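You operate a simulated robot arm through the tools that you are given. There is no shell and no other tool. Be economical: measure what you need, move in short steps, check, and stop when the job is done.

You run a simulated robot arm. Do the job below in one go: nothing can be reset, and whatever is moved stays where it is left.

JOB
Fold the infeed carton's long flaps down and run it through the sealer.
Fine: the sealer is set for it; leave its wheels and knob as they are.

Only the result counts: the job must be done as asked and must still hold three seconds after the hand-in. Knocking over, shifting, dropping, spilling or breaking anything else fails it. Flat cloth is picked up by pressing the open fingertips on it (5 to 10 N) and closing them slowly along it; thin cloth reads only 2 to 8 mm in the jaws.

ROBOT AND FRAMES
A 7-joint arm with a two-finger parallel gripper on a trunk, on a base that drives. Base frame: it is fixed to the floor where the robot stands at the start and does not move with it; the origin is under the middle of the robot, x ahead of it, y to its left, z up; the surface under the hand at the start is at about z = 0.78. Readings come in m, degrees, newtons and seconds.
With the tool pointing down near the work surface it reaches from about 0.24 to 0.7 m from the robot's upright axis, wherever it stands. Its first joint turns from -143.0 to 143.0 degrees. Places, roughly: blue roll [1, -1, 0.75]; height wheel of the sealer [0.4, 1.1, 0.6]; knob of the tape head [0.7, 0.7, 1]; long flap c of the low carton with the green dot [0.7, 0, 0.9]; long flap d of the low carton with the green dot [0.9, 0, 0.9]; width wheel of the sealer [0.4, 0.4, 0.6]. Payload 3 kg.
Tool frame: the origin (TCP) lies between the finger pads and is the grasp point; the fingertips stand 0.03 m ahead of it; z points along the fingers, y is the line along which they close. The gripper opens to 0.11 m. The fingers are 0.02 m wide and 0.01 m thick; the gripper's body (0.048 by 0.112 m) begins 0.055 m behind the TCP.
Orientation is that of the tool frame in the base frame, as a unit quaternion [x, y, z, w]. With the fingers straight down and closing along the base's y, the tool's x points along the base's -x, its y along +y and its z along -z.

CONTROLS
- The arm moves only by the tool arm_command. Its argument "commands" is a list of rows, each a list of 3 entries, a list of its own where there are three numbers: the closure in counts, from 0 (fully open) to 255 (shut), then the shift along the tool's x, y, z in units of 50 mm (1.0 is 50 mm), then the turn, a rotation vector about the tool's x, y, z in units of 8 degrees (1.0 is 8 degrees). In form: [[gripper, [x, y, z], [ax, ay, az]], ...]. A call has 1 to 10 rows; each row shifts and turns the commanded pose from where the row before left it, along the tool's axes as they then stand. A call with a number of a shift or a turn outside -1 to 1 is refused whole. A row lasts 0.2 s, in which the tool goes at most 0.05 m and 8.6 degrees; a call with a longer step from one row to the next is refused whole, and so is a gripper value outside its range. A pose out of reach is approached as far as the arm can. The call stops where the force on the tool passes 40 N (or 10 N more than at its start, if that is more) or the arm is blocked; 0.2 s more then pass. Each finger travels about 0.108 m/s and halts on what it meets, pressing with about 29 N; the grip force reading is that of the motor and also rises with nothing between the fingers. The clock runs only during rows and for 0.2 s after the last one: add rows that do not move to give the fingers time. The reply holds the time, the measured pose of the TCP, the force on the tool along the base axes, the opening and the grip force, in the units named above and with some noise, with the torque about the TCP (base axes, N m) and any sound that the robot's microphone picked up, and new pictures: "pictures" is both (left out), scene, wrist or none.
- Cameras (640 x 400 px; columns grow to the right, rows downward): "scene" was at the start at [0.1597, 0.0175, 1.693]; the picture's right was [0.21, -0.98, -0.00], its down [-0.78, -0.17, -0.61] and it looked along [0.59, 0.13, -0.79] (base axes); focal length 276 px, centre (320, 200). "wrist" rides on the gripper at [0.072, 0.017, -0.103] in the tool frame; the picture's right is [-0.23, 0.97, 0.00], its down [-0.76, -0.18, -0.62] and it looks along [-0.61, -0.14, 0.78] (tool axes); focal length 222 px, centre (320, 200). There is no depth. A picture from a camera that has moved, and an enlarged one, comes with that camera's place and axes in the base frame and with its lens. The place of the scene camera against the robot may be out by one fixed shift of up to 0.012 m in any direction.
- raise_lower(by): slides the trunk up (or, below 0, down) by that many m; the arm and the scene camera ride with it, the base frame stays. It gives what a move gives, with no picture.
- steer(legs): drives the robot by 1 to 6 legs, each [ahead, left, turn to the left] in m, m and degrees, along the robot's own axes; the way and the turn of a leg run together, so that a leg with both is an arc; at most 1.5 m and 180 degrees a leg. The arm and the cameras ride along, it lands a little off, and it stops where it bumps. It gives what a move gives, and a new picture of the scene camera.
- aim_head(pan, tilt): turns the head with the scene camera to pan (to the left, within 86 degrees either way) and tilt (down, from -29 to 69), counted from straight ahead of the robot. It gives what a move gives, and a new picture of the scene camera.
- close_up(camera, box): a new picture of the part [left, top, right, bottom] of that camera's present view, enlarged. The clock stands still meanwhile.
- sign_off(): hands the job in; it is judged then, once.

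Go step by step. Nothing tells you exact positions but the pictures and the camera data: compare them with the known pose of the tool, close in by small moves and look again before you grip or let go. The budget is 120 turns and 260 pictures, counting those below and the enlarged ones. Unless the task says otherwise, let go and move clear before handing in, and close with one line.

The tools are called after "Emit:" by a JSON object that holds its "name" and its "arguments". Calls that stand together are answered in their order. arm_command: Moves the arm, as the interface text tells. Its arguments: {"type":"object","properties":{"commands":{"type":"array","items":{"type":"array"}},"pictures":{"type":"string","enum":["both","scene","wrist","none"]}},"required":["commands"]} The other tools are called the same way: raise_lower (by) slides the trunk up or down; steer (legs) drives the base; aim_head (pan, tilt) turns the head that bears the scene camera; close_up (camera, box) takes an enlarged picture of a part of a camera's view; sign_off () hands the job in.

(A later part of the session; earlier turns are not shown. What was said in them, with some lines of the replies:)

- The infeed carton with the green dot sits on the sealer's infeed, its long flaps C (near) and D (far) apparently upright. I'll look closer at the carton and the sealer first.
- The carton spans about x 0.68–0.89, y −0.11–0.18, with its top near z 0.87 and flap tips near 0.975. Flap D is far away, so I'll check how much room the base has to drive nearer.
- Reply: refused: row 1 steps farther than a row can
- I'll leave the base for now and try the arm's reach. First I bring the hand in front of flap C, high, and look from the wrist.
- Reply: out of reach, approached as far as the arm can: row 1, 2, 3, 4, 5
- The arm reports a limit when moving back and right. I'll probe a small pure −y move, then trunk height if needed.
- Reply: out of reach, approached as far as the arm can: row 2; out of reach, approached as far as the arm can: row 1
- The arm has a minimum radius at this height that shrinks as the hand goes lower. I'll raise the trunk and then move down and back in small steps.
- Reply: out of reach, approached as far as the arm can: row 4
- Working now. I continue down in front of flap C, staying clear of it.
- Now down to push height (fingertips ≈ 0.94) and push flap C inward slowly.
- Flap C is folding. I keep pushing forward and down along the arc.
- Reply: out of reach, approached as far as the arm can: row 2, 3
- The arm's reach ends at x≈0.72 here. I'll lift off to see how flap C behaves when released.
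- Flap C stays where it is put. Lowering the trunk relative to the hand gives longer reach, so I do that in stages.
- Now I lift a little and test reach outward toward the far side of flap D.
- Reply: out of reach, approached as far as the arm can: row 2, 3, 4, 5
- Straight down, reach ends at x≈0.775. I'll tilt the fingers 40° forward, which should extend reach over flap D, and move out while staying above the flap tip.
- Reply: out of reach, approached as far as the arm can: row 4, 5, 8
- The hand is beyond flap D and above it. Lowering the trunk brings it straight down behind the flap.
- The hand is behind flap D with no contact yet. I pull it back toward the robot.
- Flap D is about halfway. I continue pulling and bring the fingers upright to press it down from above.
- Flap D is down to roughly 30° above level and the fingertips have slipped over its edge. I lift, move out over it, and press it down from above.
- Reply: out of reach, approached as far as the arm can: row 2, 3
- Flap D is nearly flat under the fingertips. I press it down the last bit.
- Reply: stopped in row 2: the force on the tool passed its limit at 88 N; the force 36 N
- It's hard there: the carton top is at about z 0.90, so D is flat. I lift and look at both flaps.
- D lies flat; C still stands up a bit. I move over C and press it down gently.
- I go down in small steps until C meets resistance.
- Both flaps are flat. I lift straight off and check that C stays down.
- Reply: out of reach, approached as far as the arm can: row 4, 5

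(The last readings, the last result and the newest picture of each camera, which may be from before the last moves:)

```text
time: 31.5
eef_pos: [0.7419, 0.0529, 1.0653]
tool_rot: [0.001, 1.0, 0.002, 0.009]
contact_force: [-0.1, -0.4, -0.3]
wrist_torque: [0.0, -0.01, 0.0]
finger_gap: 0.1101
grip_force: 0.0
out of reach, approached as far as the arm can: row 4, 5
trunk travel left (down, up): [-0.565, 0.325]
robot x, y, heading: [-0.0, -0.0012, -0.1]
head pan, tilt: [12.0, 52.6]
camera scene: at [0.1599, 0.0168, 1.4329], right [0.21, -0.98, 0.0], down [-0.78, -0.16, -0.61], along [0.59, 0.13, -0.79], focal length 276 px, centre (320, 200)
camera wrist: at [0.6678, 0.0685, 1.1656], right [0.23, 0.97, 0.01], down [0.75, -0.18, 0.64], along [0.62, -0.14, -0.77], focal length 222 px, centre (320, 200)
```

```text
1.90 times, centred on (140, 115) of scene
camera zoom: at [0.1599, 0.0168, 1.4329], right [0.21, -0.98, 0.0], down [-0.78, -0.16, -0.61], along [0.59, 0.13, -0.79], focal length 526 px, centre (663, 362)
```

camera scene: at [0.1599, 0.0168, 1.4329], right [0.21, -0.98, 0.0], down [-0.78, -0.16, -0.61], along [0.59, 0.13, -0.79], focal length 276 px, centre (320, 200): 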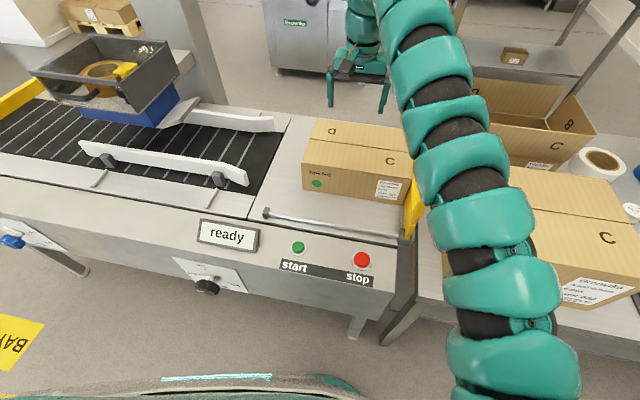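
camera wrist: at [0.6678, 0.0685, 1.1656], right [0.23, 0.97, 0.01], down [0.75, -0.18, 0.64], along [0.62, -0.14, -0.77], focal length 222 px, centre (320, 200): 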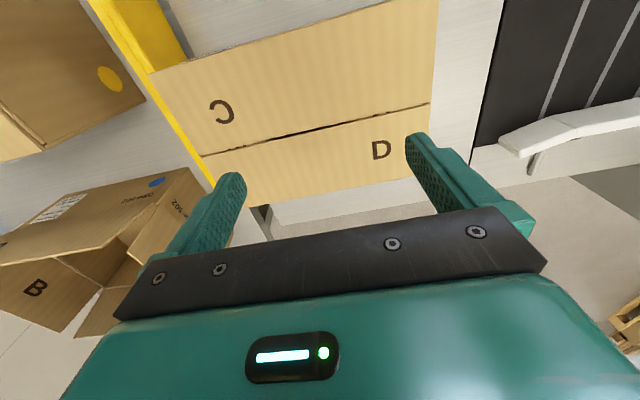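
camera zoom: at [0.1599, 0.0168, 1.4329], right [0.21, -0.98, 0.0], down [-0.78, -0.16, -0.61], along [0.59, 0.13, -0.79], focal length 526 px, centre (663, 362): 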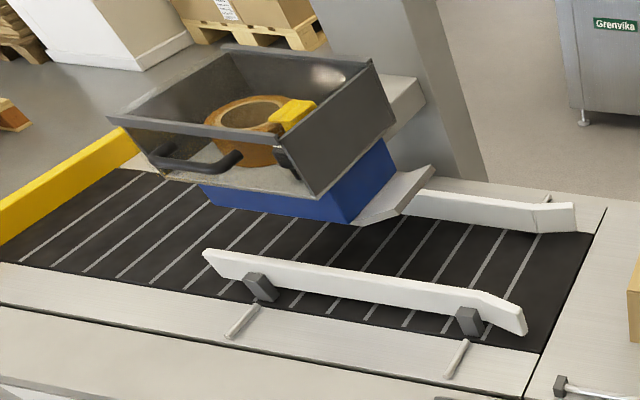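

Both flaps stay flat, and the carton lines up with the guides. Next is the yellow pusher behind the carton; I raise the trunk to get near-side reach and come down near its handle.

Emit:
{"name": "raise_lower", "arguments": {"by": 0.32}}

Emit:
{"name": "arm_command", "arguments": {"commands": [[0, [0, -0.7, 0.7], [0, 0, 0]], [0, [0, -0.7, 0.7], [0, 0, 0]], [0, [0, -0.5, 0.8], [0, 0, 0]], [0, [0.2, 0, 0.9], [0, 0, 0]], [0, [0.3, 0, 0.9], [0, 0, 0]], [0, [0.5, 0, 0.8], [0, 0, 0]], [0, [0.6, 0, 0.6], [0, 0, 0]], [0, [0.6, 0, 0.3], [0, 0, 0]]], "pictures": "both"}}

```text
time: 34.7
eef_pos: [0.7429, 0.0521, 1.3841]
tool_rot: [0.001, 1.0, 0.002, 0.009]
contact_force: [0.2, 0.0, 0.3]
wrist_torque: [0.03, 0.01, 0.0]
finger_gap: 0.1103
grip_force: 0.0
trunk travel left (down, up): [-0.885, 0.005]
robot x, y, heading: [-0.0005, -0.0006, -0.1]
head pan, tilt: [12.0, 52.6]
```

```text
time: 36.5
eef_pos: [0.6387, -0.0368, 1.0916]
tool_rot: [0.001, 1.0, 0.002, 0.01]
contact_force: [-0.2, 0.8, 0.2]
wrist_torque: [-0.02, 0.0, 0.0]
finger_gap: 0.1104
grip_force: 0.0
out of reach, approached as far as the arm can: row 7, 8
trunk travel left (down, up): [-0.885, 0.005]
robot x, y, heading: [0.0021, 0.0005, -0.3]
head pan, tilt: [12.0, 52.6]
camera scene: at [0.1578, 0.0182, 1.753], right [0.21, -0.98, 0.0], down [-0.78, -0.16, -0.61], along [0.59, 0.13, -0.79], focal length 276 px, centre (320, 200)
camera wrist: at [0.5638, -0.0206, 1.193], right [0.23, 0.97, 0.01], down [0.75, -0.18, 0.64], along [0.62, -0.14, -0.77], focal length 222 px, centre (320, 200)
```

scene: 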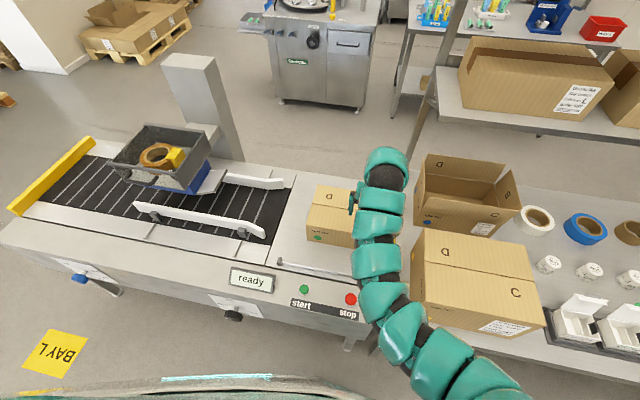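
wrist: 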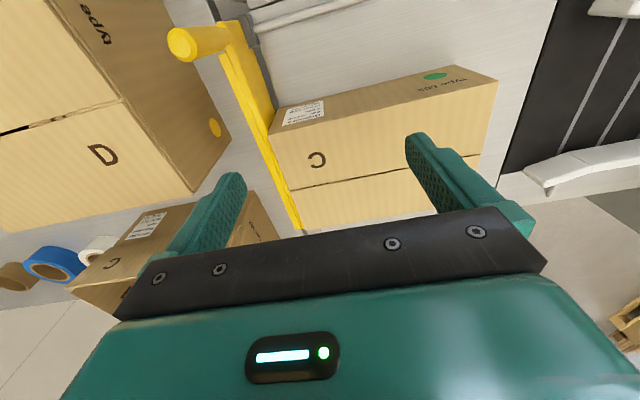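

Triangulating several views, the pusher handle is an upright post at about (0.556, −0.12) with its top at z≈0.98. I'll come down beside it at x≈0.63, then move back so that it's between the open fingers.

Emit:
{"name": "arm_command", "arguments": {"commands": [[0, [0, -0.8, 0.3], [0, 0, 0]], [0, [0.0, -0.8, 0.4], [0, 0, 0]], [0, [0, 0, 0.8], [0, 0, 0]], [0, [0, 0, 0.6], [0, 0, 0]], [0, [0.3, 0, 0], [0, 0, 0]], [0, [0, 0, 0], [0, 0, 0]]], "pictures": "both"}}

```text
time: 37.9
eef_pos: [0.6298, -0.12, 0.983]
tool_rot: [0.0, 1.0, 0.001, 0.009]
contact_force: [0.2, 0.1, -0.8]
wrist_torque: [0.02, 0.02, -0.04]
finger_gap: 0.1099
grip_force: 0.1
trunk travel left (down, up): [-0.885, 0.005]
robot x, y, heading: [-0.0017, -0.0017, -0.2]
head pan, tilt: [12.0, 52.6]
camera scene: at [0.1603, 0.0168, 1.7529], right [0.21, -0.98, 0.0], down [-0.78, -0.16, -0.61], along [0.59, 0.13, -0.79], focal length 276 px, centre (320, 200)
camera wrist: at [0.5558, -0.1036, 1.0849], right [0.23, 0.97, 0.01], down [0.75, -0.18, 0.64], along [0.62, -0.14, -0.77], focal length 222 px, centre (320, 200)
```

scene: 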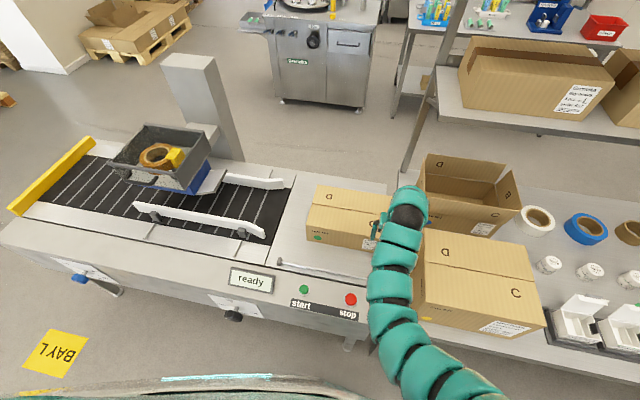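
wrist: 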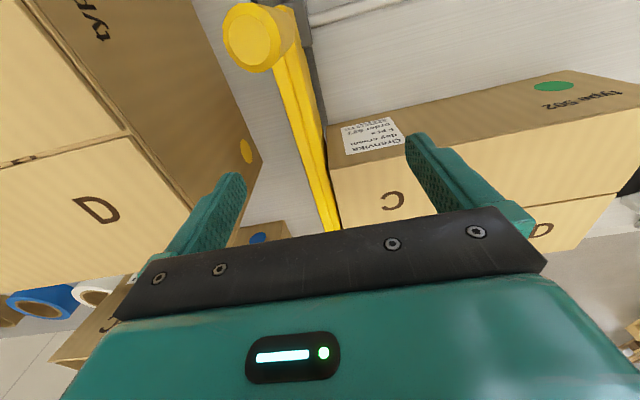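

The handle top at (0.556, −0.13, 0.98) is confirmed. I lower slightly, centre on it and move back around it.

Emit:
{"name": "arm_command", "arguments": {"commands": [[0, [0, -0.14, 0.5], [0, 0, 0]], [0, [0.6, 0, 0], [0, 0, 0]], [0, [0.5, 0, 0], [0, 0, 0]], [0, [0.38, 0, 0], [0, 0, 0]], [0, [0, 0, 0], [0, 0, 0]]], "pictures": "both"}}

Emit:
{"name": "close_up", "arguments": {"camera": "scene", "box": [300, 160, 460, 340]}}

```text
time: 39.1
eef_pos: [0.5578, -0.128, 0.9571]
tool_rot: [-0.001, 1.0, 0.002, 0.009]
contact_force: [0.6, 0.8, -1.6]
wrist_torque: [0.0, 0.03, 0.01]
finger_gap: 0.1098
grip_force: 0.1
trunk travel left (down, up): [-0.885, 0.005]
robot x, y, heading: [0.0011, 0.0009, 0.1]
head pan, tilt: [12.0, 52.6]
camera scene: at [0.1603, 0.0169, 1.7529], right [0.21, -0.98, 0.0], down [-0.78, -0.16, -0.61], along [0.59, 0.13, -0.79], focal length 276 px, centre (320, 200)
camera wrist: at [0.4828, -0.1115, 1.0576], right [0.23, 0.97, 0.01], down [0.75, -0.18, 0.64], along [0.62, -0.14, -0.77], focal length 222 px, centre (320, 200)
```

scene: 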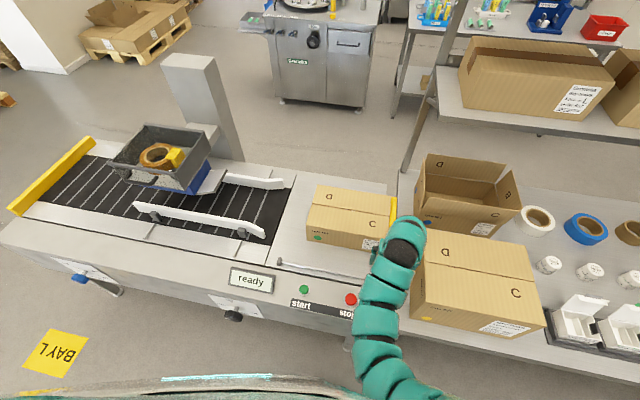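
wrist: 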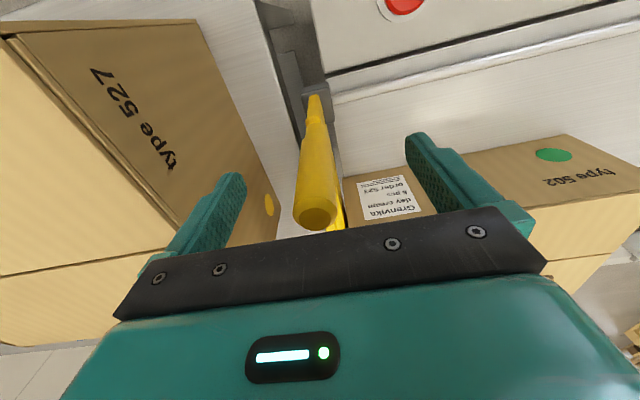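

```text
2.22 times, centred on (380, 250) of scene
camera zoom: at [0.1603, 0.0169, 1.7529], right [0.21, -0.98, 0.0], down [-0.78, -0.16, -0.61], along [0.59, 0.13, -0.79], focal length 614 px, centre (187, 89)
```

zoom: 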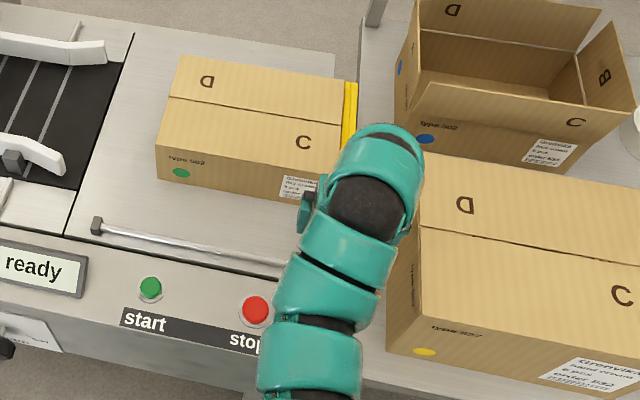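

The handle is between the fingers. I close on it.

Emit:
{"name": "arm_command", "arguments": {"commands": [[120, [0, 0, 0], [0, 0, 0]], [200, [0, 0, 0], [0, 0, 0]], [255, [0, 0, 0], [0, 0, 0]], [255, [0, 0, 0], [0, 0, 0]], [255, [0, 0, 0], [0, 0, 0]]], "pictures": "wrist"}}

```text
time: 40.3
eef_pos: [0.5571, -0.1278, 0.9568]
tool_rot: [0.001, 1.0, 0.002, 0.008]
contact_force: [1.5, -2.2, -0.5]
wrist_torque: [-1.61, 0.01, -0.14]
finger_gap: 0.0229
grip_force: 45.2
trunk travel left (down, up): [-0.885, 0.005]
robot x, y, heading: [0.0007, 0.0021, -0.0]
head pan, tilt: [12.0, 52.6]
camera wrist: at [0.4826, -0.1117, 1.0577], right [0.23, 0.97, 0.01], down [0.75, -0.18, 0.64], along [0.62, -0.14, -0.77], focal length 222 px, centre (320, 200)
```

wrist: 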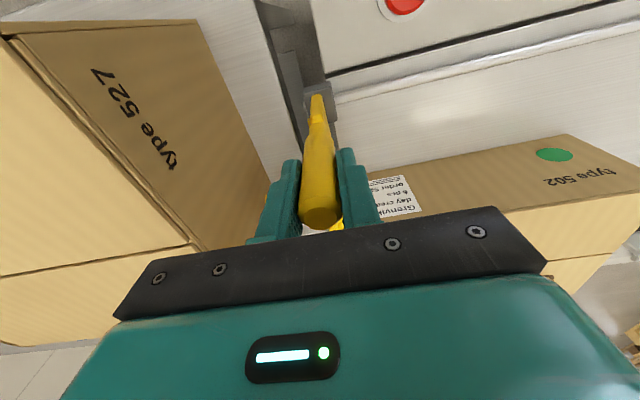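

Gripped (23 mm). I push the carton toward the belt in steps.

Emit:
{"name": "arm_command", "arguments": {"commands": [[255, [0, 0.2, 0], [0, 0, 0]], [255, [0, 0.3, 0], [0, 0, 0]], [255, [0, 0.4, 0], [0, 0, 0]], [255, [0, 0.4, 0], [0, 0, 0]], [255, [0, 0.4, 0], [0, 0, 0]], [255, [0, 0.4, 0], [0, 0, 0]], [255, [0, 0.4, 0], [0, 0, 0]], [255, [0, 0, 0], [0, 0, 0]]], "pictures": "both"}}

```text
time: 42.1
eef_pos: [0.5573, 0.0007, 0.9558]
tool_rot: [0.001, 1.0, 0.002, 0.009]
contact_force: [5.7, -4.1, 14.5]
wrist_torque: [-1.56, -0.02, -0.02]
finger_gap: 0.0224
grip_force: 44.9
trunk travel left (down, up): [-0.885, 0.005]
robot x, y, heading: [0.0001, 0.0001, 0.2]
head pan, tilt: [12.0, 52.6]
camera scene: at [0.1588, 0.017, 1.753], right [0.21, -0.98, 0.0], down [-0.78, -0.16, -0.61], along [0.59, 0.13, -0.79], focal length 276 px, centre (320, 200)
camera wrist: at [0.4824, 0.0167, 1.0574], right [0.23, 0.97, 0.01], down [0.75, -0.18, 0.64], along [0.62, -0.14, -0.77], focal length 222 px, centre (320, 200)
```

scene: 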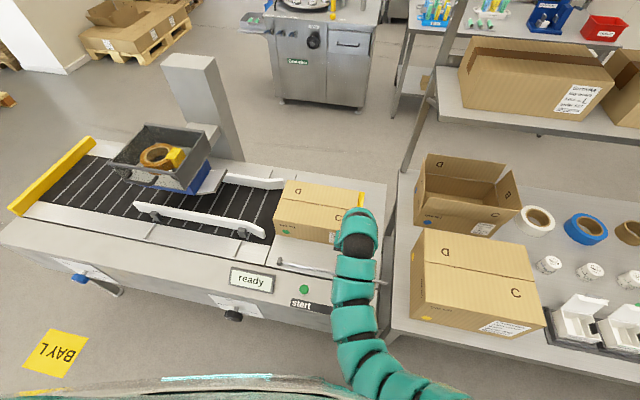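
wrist: 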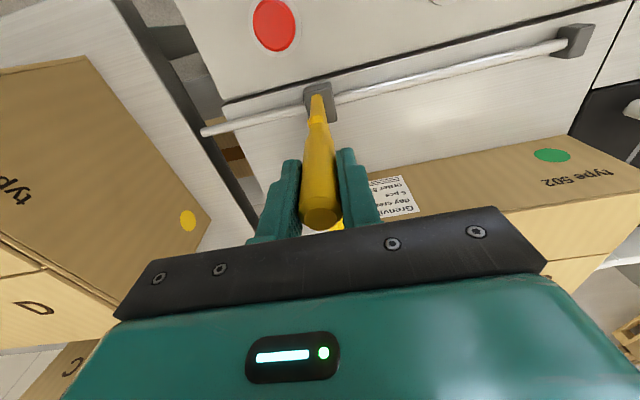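

The carton slides straight and stays closed. I keep pushing.

Emit:
{"name": "arm_command", "arguments": {"commands": [[255, [0, 0.4, 0], [0, 0, 0]], [255, [0, 0.4, 0], [0, 0, 0]], [255, [0, 0.4, 0], [0, 0, 0]], [255, [0, 0.4, 0], [0, 0, 0]], [255, [0, 0.4, 0], [0, 0, 0]], [255, [0, 0.4, 0], [0, 0, 0]], [255, [0, 0.4, 0], [0, 0, 0]], [255, [0, 0.3, 0], [0, 0, 0]], [255, [0, 0, 0], [0, 0, 0]]], "pictures": "both"}}

Emit:
{"name": "close_up", "arguments": {"camera": "scene", "box": [120, 100, 400, 300]}}

```text
time: 44.1
eef_pos: [0.5576, 0.1547, 0.9562]
tool_rot: [0.001, 1.0, 0.002, 0.008]
contact_force: [5.3, -8.1, -6.4]
wrist_torque: [-1.55, 0.71, -0.1]
finger_gap: 0.0227
grip_force: 44.4
trunk travel left (down, up): [-0.885, 0.005]
robot x, y, heading: [0.0013, 0.0005, -0.0]
head pan, tilt: [12.0, 52.6]
camera scene: at [0.1613, 0.0165, 1.7528], right [0.21, -0.98, 0.0], down [-0.78, -0.16, -0.61], along [0.59, 0.13, -0.8], focal length 276 px, centre (320, 200)
camera wrist: at [0.4824, 0.1712, 1.0576], right [0.23, 0.97, 0.01], down [0.75, -0.18, 0.63], along [0.62, -0.14, -0.77], focal length 222 px, centre (320, 200)
```

scene: 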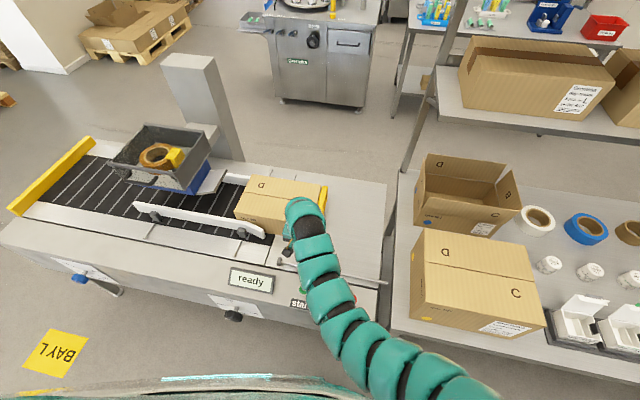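
wrist: 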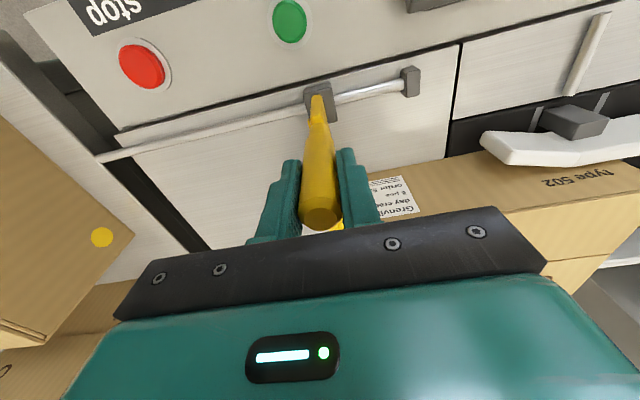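

```text
2.00 times, centred on (260, 200) of scene
camera zoom: at [0.1613, 0.0165, 1.7528], right [0.21, -0.98, 0.0], down [-0.78, -0.16, -0.61], along [0.59, 0.13, -0.8], focal length 552 px, centre (440, 200)
```

zoom: 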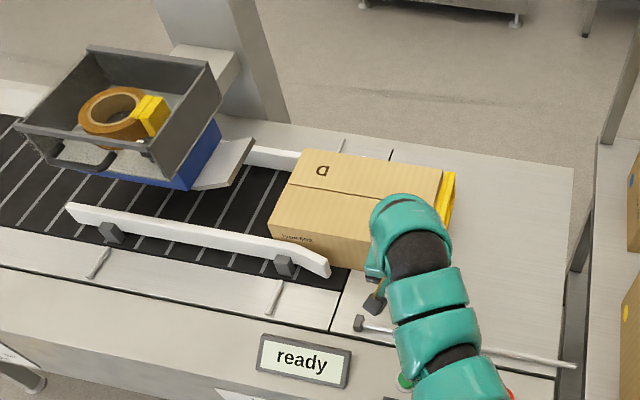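

The carton is between the guides. I push a bit more, up to near the rod's end stop.

Emit:
{"name": "arm_command", "arguments": {"commands": [[255, [0, 0.3, 0], [0, 0, 0]], [255, [0, 0.3, 0], [0, 0, 0]], [255, [0, 0.2, 0], [0, 0, 0]], [255, [0, 0, 0], [0, 0, 0]]], "pictures": "both"}}

Emit:
{"name": "close_up", "arguments": {"camera": "scene", "box": [120, 100, 400, 300]}}

```text
time: 45.1
eef_pos: [0.5574, 0.1937, 0.957]
tool_rot: [0.001, 1.0, 0.002, 0.009]
contact_force: [12.3, -8.9, -1.8]
wrist_torque: [-1.8, 0.75, 0.05]
finger_gap: 0.0228
grip_force: 44.9
trunk travel left (down, up): [-0.885, 0.005]
robot x, y, heading: [0.0003, -0.0013, -0.2]
head pan, tilt: [12.0, 52.6]
camera scene: at [0.1621, 0.0162, 1.7529], right [0.21, -0.98, 0.0], down [-0.78, -0.16, -0.61], along [0.59, 0.13, -0.8], focal length 276 px, centre (320, 200)
camera wrist: at [0.4823, 0.2107, 1.0576], right [0.23, 0.97, 0.01], down [0.75, -0.18, 0.64], along [0.62, -0.14, -0.77], focal length 222 px, centre (320, 200)
```

scene: 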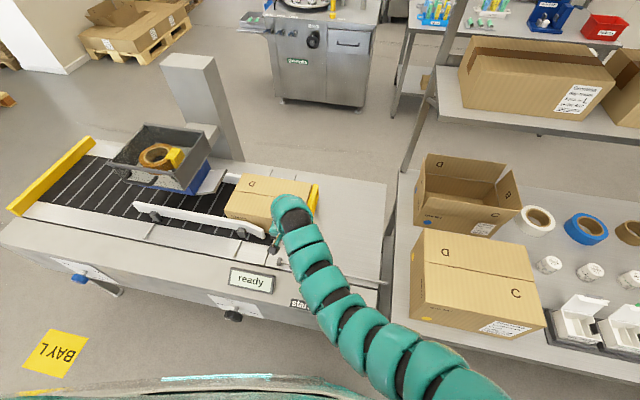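
wrist: 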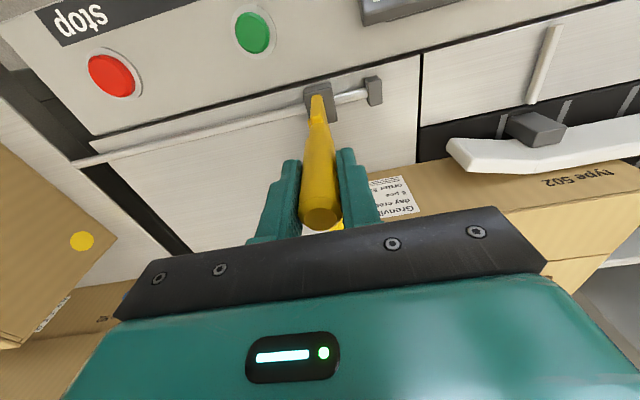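

```text
2.00 times, centred on (260, 200) of scene
camera zoom: at [0.1621, 0.0162, 1.7529], right [0.21, -0.98, 0.0], down [-0.78, -0.16, -0.61], along [0.59, 0.13, -0.8], focal length 552 px, centre (440, 200)
```

zoom: 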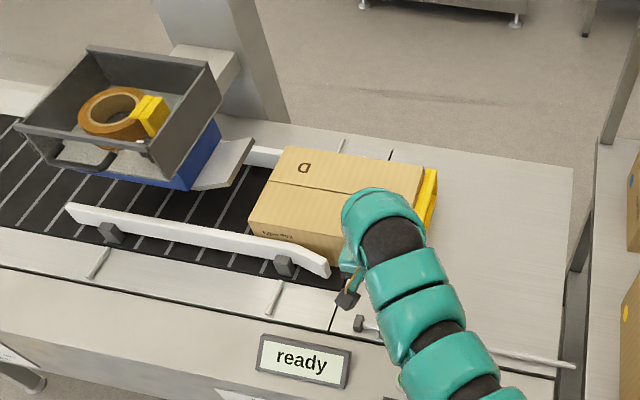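

The carton is about 60% on the belt. I draw the pusher back out of the way, still gripping it, so it doesn't crowd the start button.

Emit:
{"name": "arm_command", "arguments": {"commands": [[255, [0, -0.3, 0], [0, 0, 0]], [255, [0, -0.5, 0], [0, 0, 0]], [255, [0, -0.5, 0], [0, 0, 0]], [255, [0, -0.5, 0], [0, 0, 0]], [255, [0, -0.6, 0], [0, 0, 0]], [255, [0, -0.6, 0], [0, 0, 0]], [255, [0, -0.6, 0], [0, 0, 0]], [255, [0, -0.6, 0], [0, 0, 0]], [255, [0, 0, 0], [0, 0, 0]]], "pictures": "none"}}

Emit:
{"name": "arm_command", "arguments": {"commands": [[180, [0, 0, 0], [0, 0, 0]], [90, [0, 0, 0], [0, 0, 0]], [60, [0, 0, 0], [0, 0, 0]], [60, [0, 0, 0], [0, 0, 0]], [60, [-0.1, 0, -0.5], [0, 0, 0]], [60, [-0.1, 0, -0.6], [0, 0, 0]], [60, [0, 0, -0.4], [0, 0, 0]], [60, [0, 0, 0], [0, 0, 0]]], "pictures": "both"}}

```text
time: 47.1
eef_pos: [0.5557, -0.0165, 0.9568]
tool_rot: [0.0, 1.0, 0.001, 0.009]
contact_force: [22.4, -1.7, 8.4]
wrist_torque: [-1.51, -0.89, 0.11]
finger_gap: 0.023
grip_force: 44.9
trunk travel left (down, up): [-0.885, 0.005]
robot x, y, heading: [-0.003, -0.0002, 0.1]
head pan, tilt: [12.0, 52.6]
```

```text
time: 48.9
eef_pos: [0.5642, -0.016, 1.0325]
tool_rot: [0.002, 1.0, 0.002, 0.008]
contact_force: [0.2, -0.3, 0.1]
wrist_torque: [0.0, 0.04, -0.02]
finger_gap: 0.0842
grip_force: 0.0
trunk travel left (down, up): [-0.885, 0.005]
robot x, y, heading: [-0.0003, 0.0005, 0.0]
head pan, tilt: [12.0, 52.6]
camera scene: at [0.1598, 0.0174, 1.7529], right [0.21, -0.98, 0.0], down [-0.78, -0.16, -0.61], along [0.59, 0.13, -0.79], focal length 276 px, centre (320, 200)
camera wrist: at [0.4905, 0.0002, 1.1344], right [0.23, 0.97, 0.01], down [0.75, -0.18, 0.64], along [0.62, -0.14, -0.77], focal length 222 px, centre (320, 200)
```

scene: 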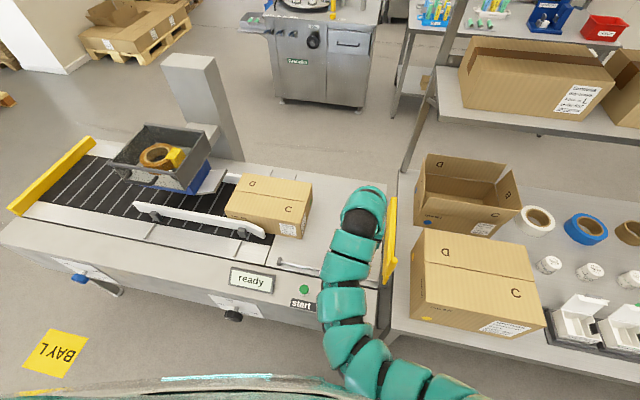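
wrist: 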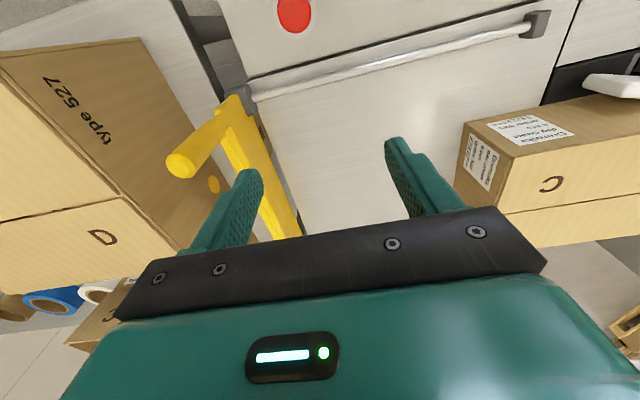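

The pusher returned to its rest by itself; the carton stays on the belt with flaps shut. Now I move over the start button with closed fingers.

Emit:
{"name": "arm_command", "arguments": {"commands": [[160, [0, 0.8, 0.3], [0, 0, 0]], [255, [0, 0.8, 0.4], [0, 0, 0]], [255, [0.2, 0.8, 0.4], [0, 0, 0]], [255, [0.3, 0.8, 0.4], [0, 0, 0]], [255, [0.5, 0, 0.6], [0, 0, 0]], [255, [0.5, 0, 0.6], [0, 0, 0]], [255, [0.24, 0, 0.4], [0, 0, 0]], [255, [0, 0, 0], [0, 0, 0]]], "pictures": "both"}}

```text
time: 50.7
eef_pos: [0.4813, 0.1465, 0.874]
tool_rot: [0.001, 1.0, 0.002, 0.008]
contact_force: [-0.4, 0.1, -0.2]
wrist_torque: [0.0, 0.0, 0.01]
finger_gap: 0.0
grip_force: 29.1
trunk travel left (down, up): [-0.885, 0.005]
robot x, y, heading: [0.0008, 0.0045, -0.0]
head pan, tilt: [12.0, 52.6]
camera scene: at [0.1596, 0.0176, 1.753], right [0.21, -0.98, 0.0], down [-0.78, -0.17, -0.61], along [0.59, 0.13, -0.79], focal length 276 px, centre (320, 200)
camera wrist: at [0.4059, 0.1629, 0.9751], right [0.23, 0.97, 0.01], down [0.75, -0.18, 0.64], along [0.62, -0.14, -0.77], focal length 222 px, centre (320, 200)
```

scene: 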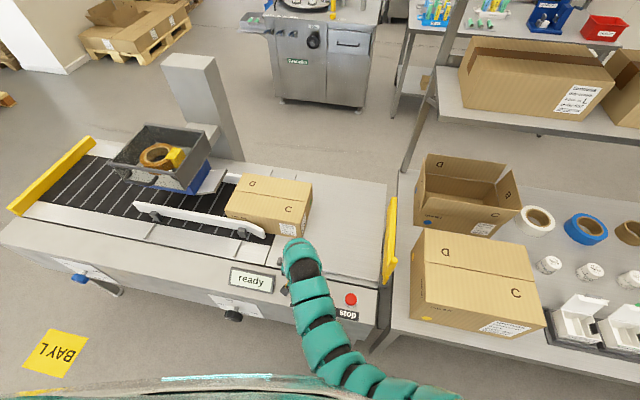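
wrist: 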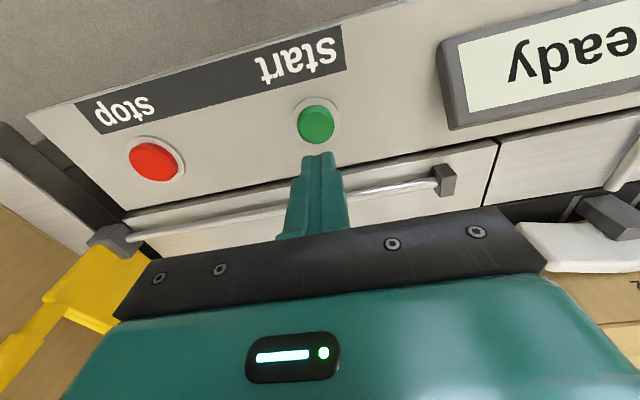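

The button is at about (0.475, 0.145, 0.787); I shift 6 mm and press down gently.

Emit:
{"name": "arm_command", "arguments": {"commands": [[255, [0.12, -0.04, 0.3], [0, 0, 0]], [255, [0, 0, 0.4], [0, 0, 0]], [255, [0, 0, 0.25], [0, 0, 0]], [255, [0, 0, 0.1], [0, 0, 0]], [255, [0, 0, 0.08], [0, 0, 0]], [255, [0, 0, 0], [0, 0, 0]]], "pictures": "both"}}

```text
time: 52.1
eef_pos: [0.4754, 0.1438, 0.8193]
tool_rot: [0.001, 1.0, 0.002, 0.009]
contact_force: [-0.4, -0.5, -0.3]
wrist_torque: [-0.02, 0.0, -0.02]
finger_gap: 0.0002
grip_force: 28.8
trunk travel left (down, up): [-0.885, 0.005]
robot x, y, heading: [0.0001, -0.0019, -0.2]
head pan, tilt: [12.0, 52.6]
camera scene: at [0.1596, 0.0173, 1.753], right [0.21, -0.98, 0.0], down [-0.78, -0.16, -0.61], along [0.59, 0.13, -0.79], focal length 276 px, centre (320, 200)
camera wrist: at [0.4005, 0.1597, 0.9204], right [0.23, 0.97, 0.01], down [0.75, -0.18, 0.64], along [0.62, -0.14, -0.77], focal length 222 px, centre (320, 200)
```

scene: 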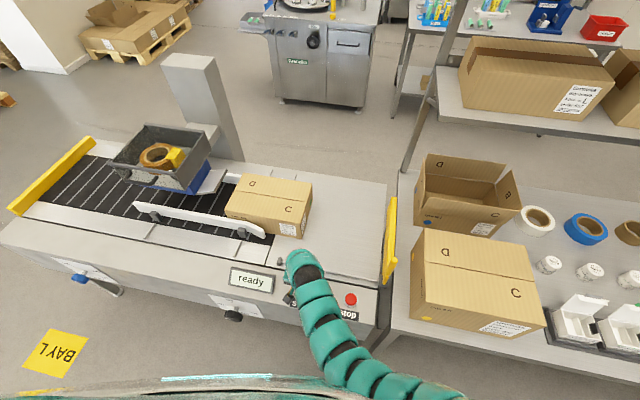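
wrist: 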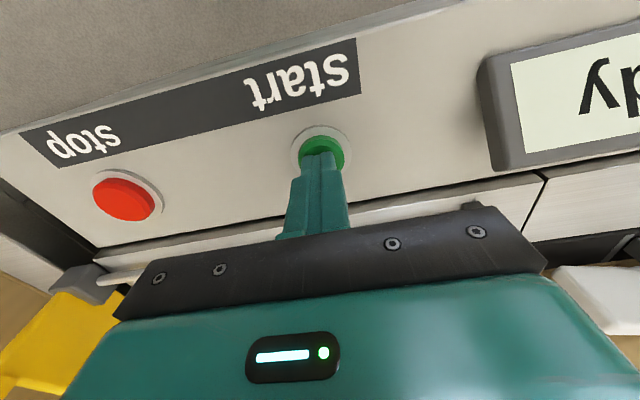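

Almost touching; the button lies about 6 mm nearer. I adjust and press.

Emit:
{"name": "arm_command", "arguments": {"commands": [[255, [0.12, 0.04, 0], [0, 0, 0]], [255, [0, 0, 0.1], [0, 0, 0]], [255, [0, 0, 0.08], [0, 0, 0]], [255, [0, 0, 0.06], [0, 0, 0]], [255, [0, 0, 0.06], [0, 0, 0]], [255, [0, 0, 0.06], [0, 0, 0]], [255, [0, 0, 0], [0, 0, 0]]], "pictures": "both"}}

```text
time: 53.7
eef_pos: [0.4695, 0.1454, 0.8028]
tool_rot: [0.002, 1.0, 0.003, 0.01]
contact_force: [5.2, -2.3, 22.7]
wrist_torque: [-0.04, -0.17, -0.07]
finger_gap: 0.0
grip_force: 29.0
trunk travel left (down, up): [-0.885, 0.005]
robot x, y, heading: [-0.002, 0.0003, 0.3]
head pan, tilt: [12.0, 52.6]
heard: click
camera scene: at [0.1584, 0.0164, 1.7533], right [0.21, -0.98, 0.0], down [-0.78, -0.16, -0.61], along [0.59, 0.13, -0.79], focal length 276 px, centre (320, 200)
camera wrist: at [0.3946, 0.1617, 0.9036], right [0.23, 0.97, 0.01], down [0.75, -0.18, 0.64], along [0.62, -0.14, -0.77], focal length 222 px, centre (320, 200)
```

scene: 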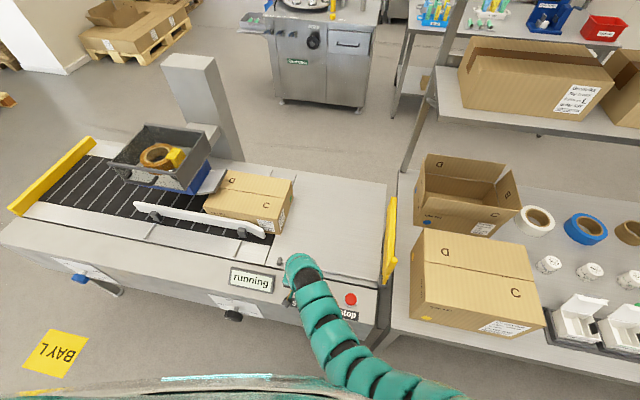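
wrist: 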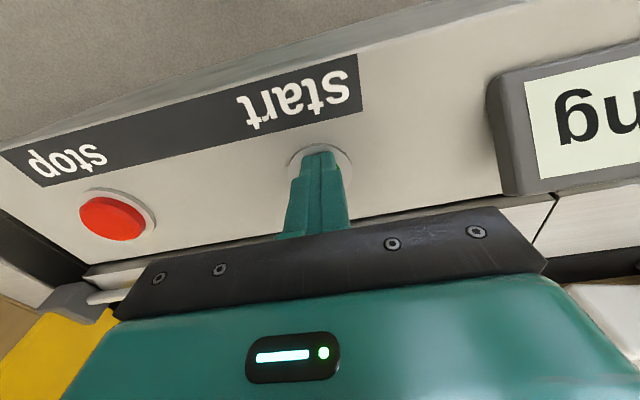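

Click heard: the machine is running and the carton moves under the tape head. I lift off the button and watch.

Emit:
{"name": "arm_command", "arguments": {"commands": [[255, [0, 0, -0.5], [0, 0, 0]], [255, [0, 0, -0.8], [0, 0, 0]], [255, [0, 0, 0], [0, 0, 0]], [255, [0, 0, 0], [0, 0, 0]], [255, [0, 0, 0], [0, 0, 0]]], "pictures": "scene"}}

Emit:
{"name": "close_up", "arguments": {"camera": "scene", "box": [60, 90, 340, 300]}}

```text
time: 54.9
eef_pos: [0.4682, 0.1492, 0.8658]
tool_rot: [0.001, 1.0, 0.001, 0.009]
contact_force: [0.0, 0.4, -0.1]
wrist_torque: [0.0, 0.0, -0.02]
finger_gap: 0.0
grip_force: 29.2
trunk travel left (down, up): [-0.885, 0.005]
robot x, y, heading: [-0.0033, -0.0004, 0.0]
head pan, tilt: [12.0, 52.6]
camera scene: at [0.1598, 0.0174, 1.7529], right [0.21, -0.98, 0.0], down [-0.78, -0.16, -0.61], along [0.59, 0.13, -0.79], focal length 276 px, centre (320, 200)
```

scene: 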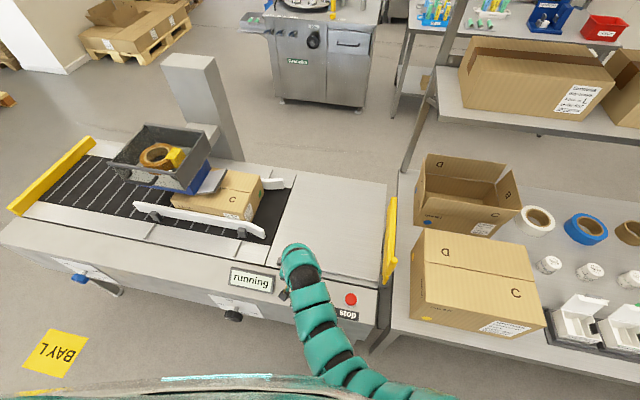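

```text
1.90 times, centred on (200, 195) of scene
camera zoom: at [0.1598, 0.0174, 1.7529], right [0.21, -0.98, 0.0], down [-0.78, -0.16, -0.61], along [0.59, 0.13, -0.79], focal length 526 px, centre (549, 210)
```

zoom: 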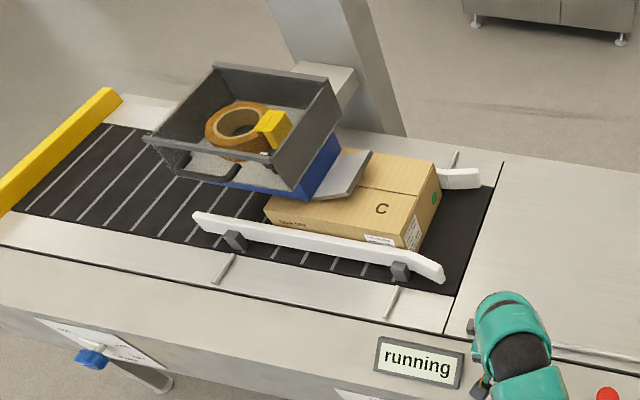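

It's passing smoothly. I wait.

Emit:
{"name": "arm_command", "arguments": {"commands": [[255, [0, 0, 0], [0, 0, 0]], [255, [0, 0, 0], [0, 0, 0]], [255, [0, 0, 0], [0, 0, 0]], [255, [0, 0, 0], [0, 0, 0]], [255, [0, 0, 0], [0, 0, 0]], [255, [0, 0, 0], [0, 0, 0]], [255, [0, 0, 0], [0, 0, 0]], [255, [0, 0, 0], [0, 0, 0]], [255, [0, 0, 0], [0, 0, 0]], [255, [0, 0, 0], [0, 0, 0]]], "pictures": "scene"}}

Emit:
{"name": "arm_command", "arguments": {"commands": [[255, [0, 0, 0], [0, 0, 0]], [255, [0, 0, 0], [0, 0, 0]], [255, [0, 0, 0], [0, 0, 0]], [255, [0, 0, 0], [0, 0, 0]], [255, [0, 0, 0], [0, 0, 0]], [255, [0, 0, 0], [0, 0, 0]], [255, [0, 0, 0], [0, 0, 0]], [255, [0, 0, 0], [0, 0, 0]], [255, [0, 0, 0], [0, 0, 0]], [255, [0, 0, 0], [0, 0, 0]]], "pictures": "scene"}}

```text
time: 57.1
eef_pos: [0.4684, 0.1493, 0.8672]
tool_rot: [0.0, 1.0, 0.002, 0.008]
contact_force: [-0.3, 0.8, 0.3]
wrist_torque: [-0.02, -0.01, -0.02]
finger_gap: 0.0001
grip_force: 29.0
trunk travel left (down, up): [-0.885, 0.005]
robot x, y, heading: [-0.002, 0.0007, -0.0]
head pan, tilt: [12.0, 52.6]
camera scene: at [0.1596, 0.0174, 1.753], right [0.21, -0.98, 0.0], down [-0.78, -0.16, -0.61], along [0.59, 0.13, -0.79], focal length 276 px, centre (320, 200)
```

scene: 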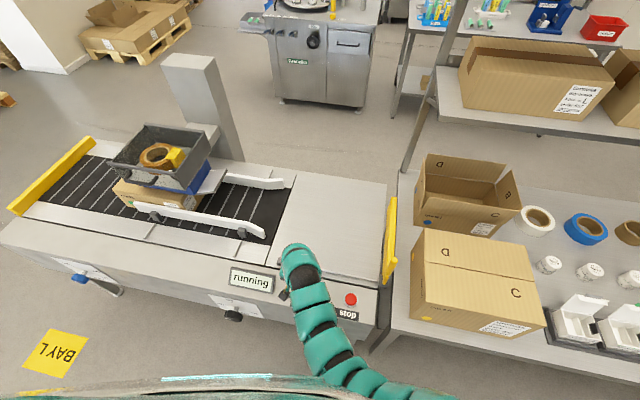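

```text
time: 59.3
eef_pos: [0.4687, 0.1484, 0.8672]
tool_rot: [0.0, 1.0, 0.001, 0.01]
contact_force: [1.0, -0.7, 0.9]
wrist_torque: [0.0, 0.01, 0.02]
finger_gap: 0.0
grip_force: 28.4
trunk travel left (down, up): [-0.885, 0.005]
robot x, y, heading: [-0.0012, -0.0019, 0.1]
head pan, tilt: [12.0, 52.6]
camera scene: at [0.1596, 0.0174, 1.753], right [0.21, -0.98, 0.0], down [-0.78, -0.16, -0.61], along [0.59, 0.13, -0.79], focal length 276 px, centre (320, 200)
```

scene: 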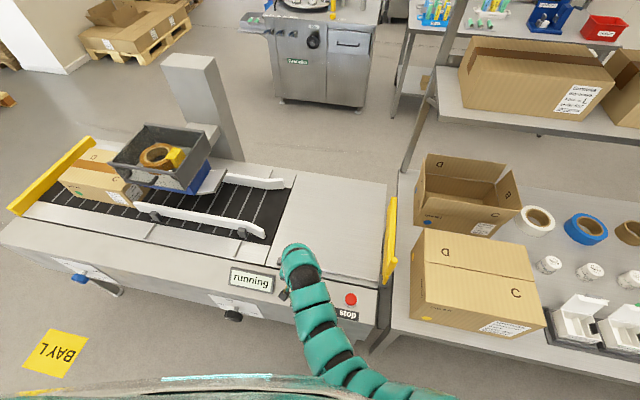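

Emit:
{"name": "arm_command", "arguments": {"commands": [[255, [0, 0, 0], [0, 0, 0]], [255, [0, 0, 0], [0, 0, 0]], [255, [0, 0, 0], [0, 0, 0]], [255, [0, 0, 0], [0, 0, 0]], [255, [0, 0, 0], [0, 0, 0]], [255, [0, 0, 0], [0, 0, 0]], [255, [0, 0, 0], [0, 0, 0]], [255, [0, 0, 0], [0, 0, 0]], [255, [0, 0, 0], [0, 0, 0]], [255, [0, 0, 0], [0, 0, 0]]], "pictures": "none"}}

Emit:
{"name": "close_up", "arguments": {"camera": "scene", "box": [0, 100, 280, 300]}}

```text
time: 61.5
eef_pos: [0.469, 0.1474, 0.8658]
tool_rot: [0.001, 1.0, 0.002, 0.008]
contact_force: [-0.2, -0.9, 0.7]
wrist_torque: [0.02, 0.02, 0.01]
finger_gap: 0.0
grip_force: 28.7
trunk travel left (down, up): [-0.885, 0.005]
robot x, y, heading: [-0.0017, -0.0052, -0.0]
head pan, tilt: [12.0, 52.6]
```

```text
2.00 times, centred on (140, 200) of scene
camera zoom: at [0.1596, 0.0173, 1.753], right [0.21, -0.98, 0.0], down [-0.78, -0.16, -0.61], along [0.59, 0.13, -0.79], focal length 552 px, centre (680, 200)
```

zoom: 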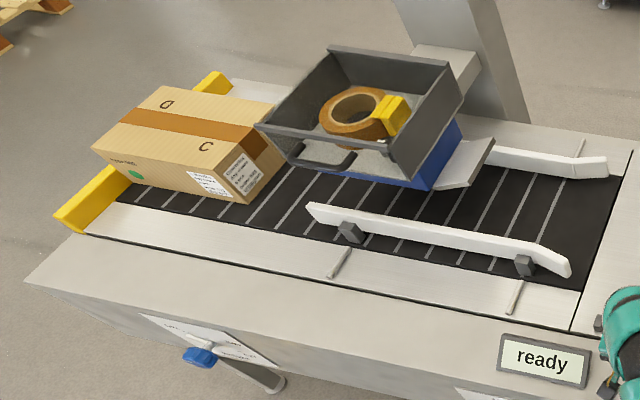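

The carton came out taped along the seam and rests at the end stop; the sealer is "ready" again. I raise the hand clear of the panel and hand in.

Emit:
{"name": "arm_command", "arguments": {"commands": [[255, [0, 0, -0.8], [0, 0, 0]], [200, [0, 0, -0.6], [0, 0, 0]], [200, [0, 0, 0], [0, 0, 0]]], "pictures": "scene"}}

```text
time: 62.3
eef_pos: [0.4675, 0.1482, 0.9363]
tool_rot: [0.001, 1.0, 0.002, 0.01]
contact_force: [-0.3, 0.3, -0.1]
wrist_torque: [-0.01, -0.01, 0.01]
finger_gap: 0.0239
grip_force: 0.0
trunk travel left (down, up): [-0.885, 0.005]
robot x, y, heading: [0.002, 0.0039, 0.1]
head pan, tilt: [12.0, 52.6]
camera scene: at [0.1597, 0.0173, 1.7529], right [0.21, -0.98, 0.0], down [-0.78, -0.16, -0.61], along [0.59, 0.13, -0.79], focal length 276 px, centre (320, 200)
```

scene: 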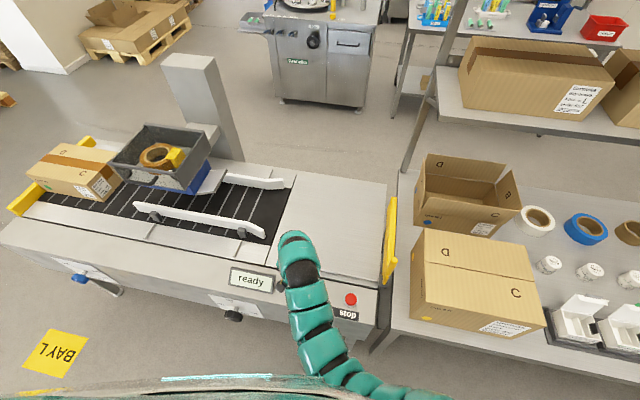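

The sealed carton is at rest at the outfeed and the hand is clear, so I hand in.

Emit:
{"name": "sign_off", "arguments": {}}

```text
The job is handed in.
```

The carton's long flaps are folded flat, and it has run through the sealer, come out taped along the seam and is resting at the outfeed stop. I left the wheels and knob alone. While pressing flap D flat, one push peaked at 88 N, but I saw no damage to the carton.
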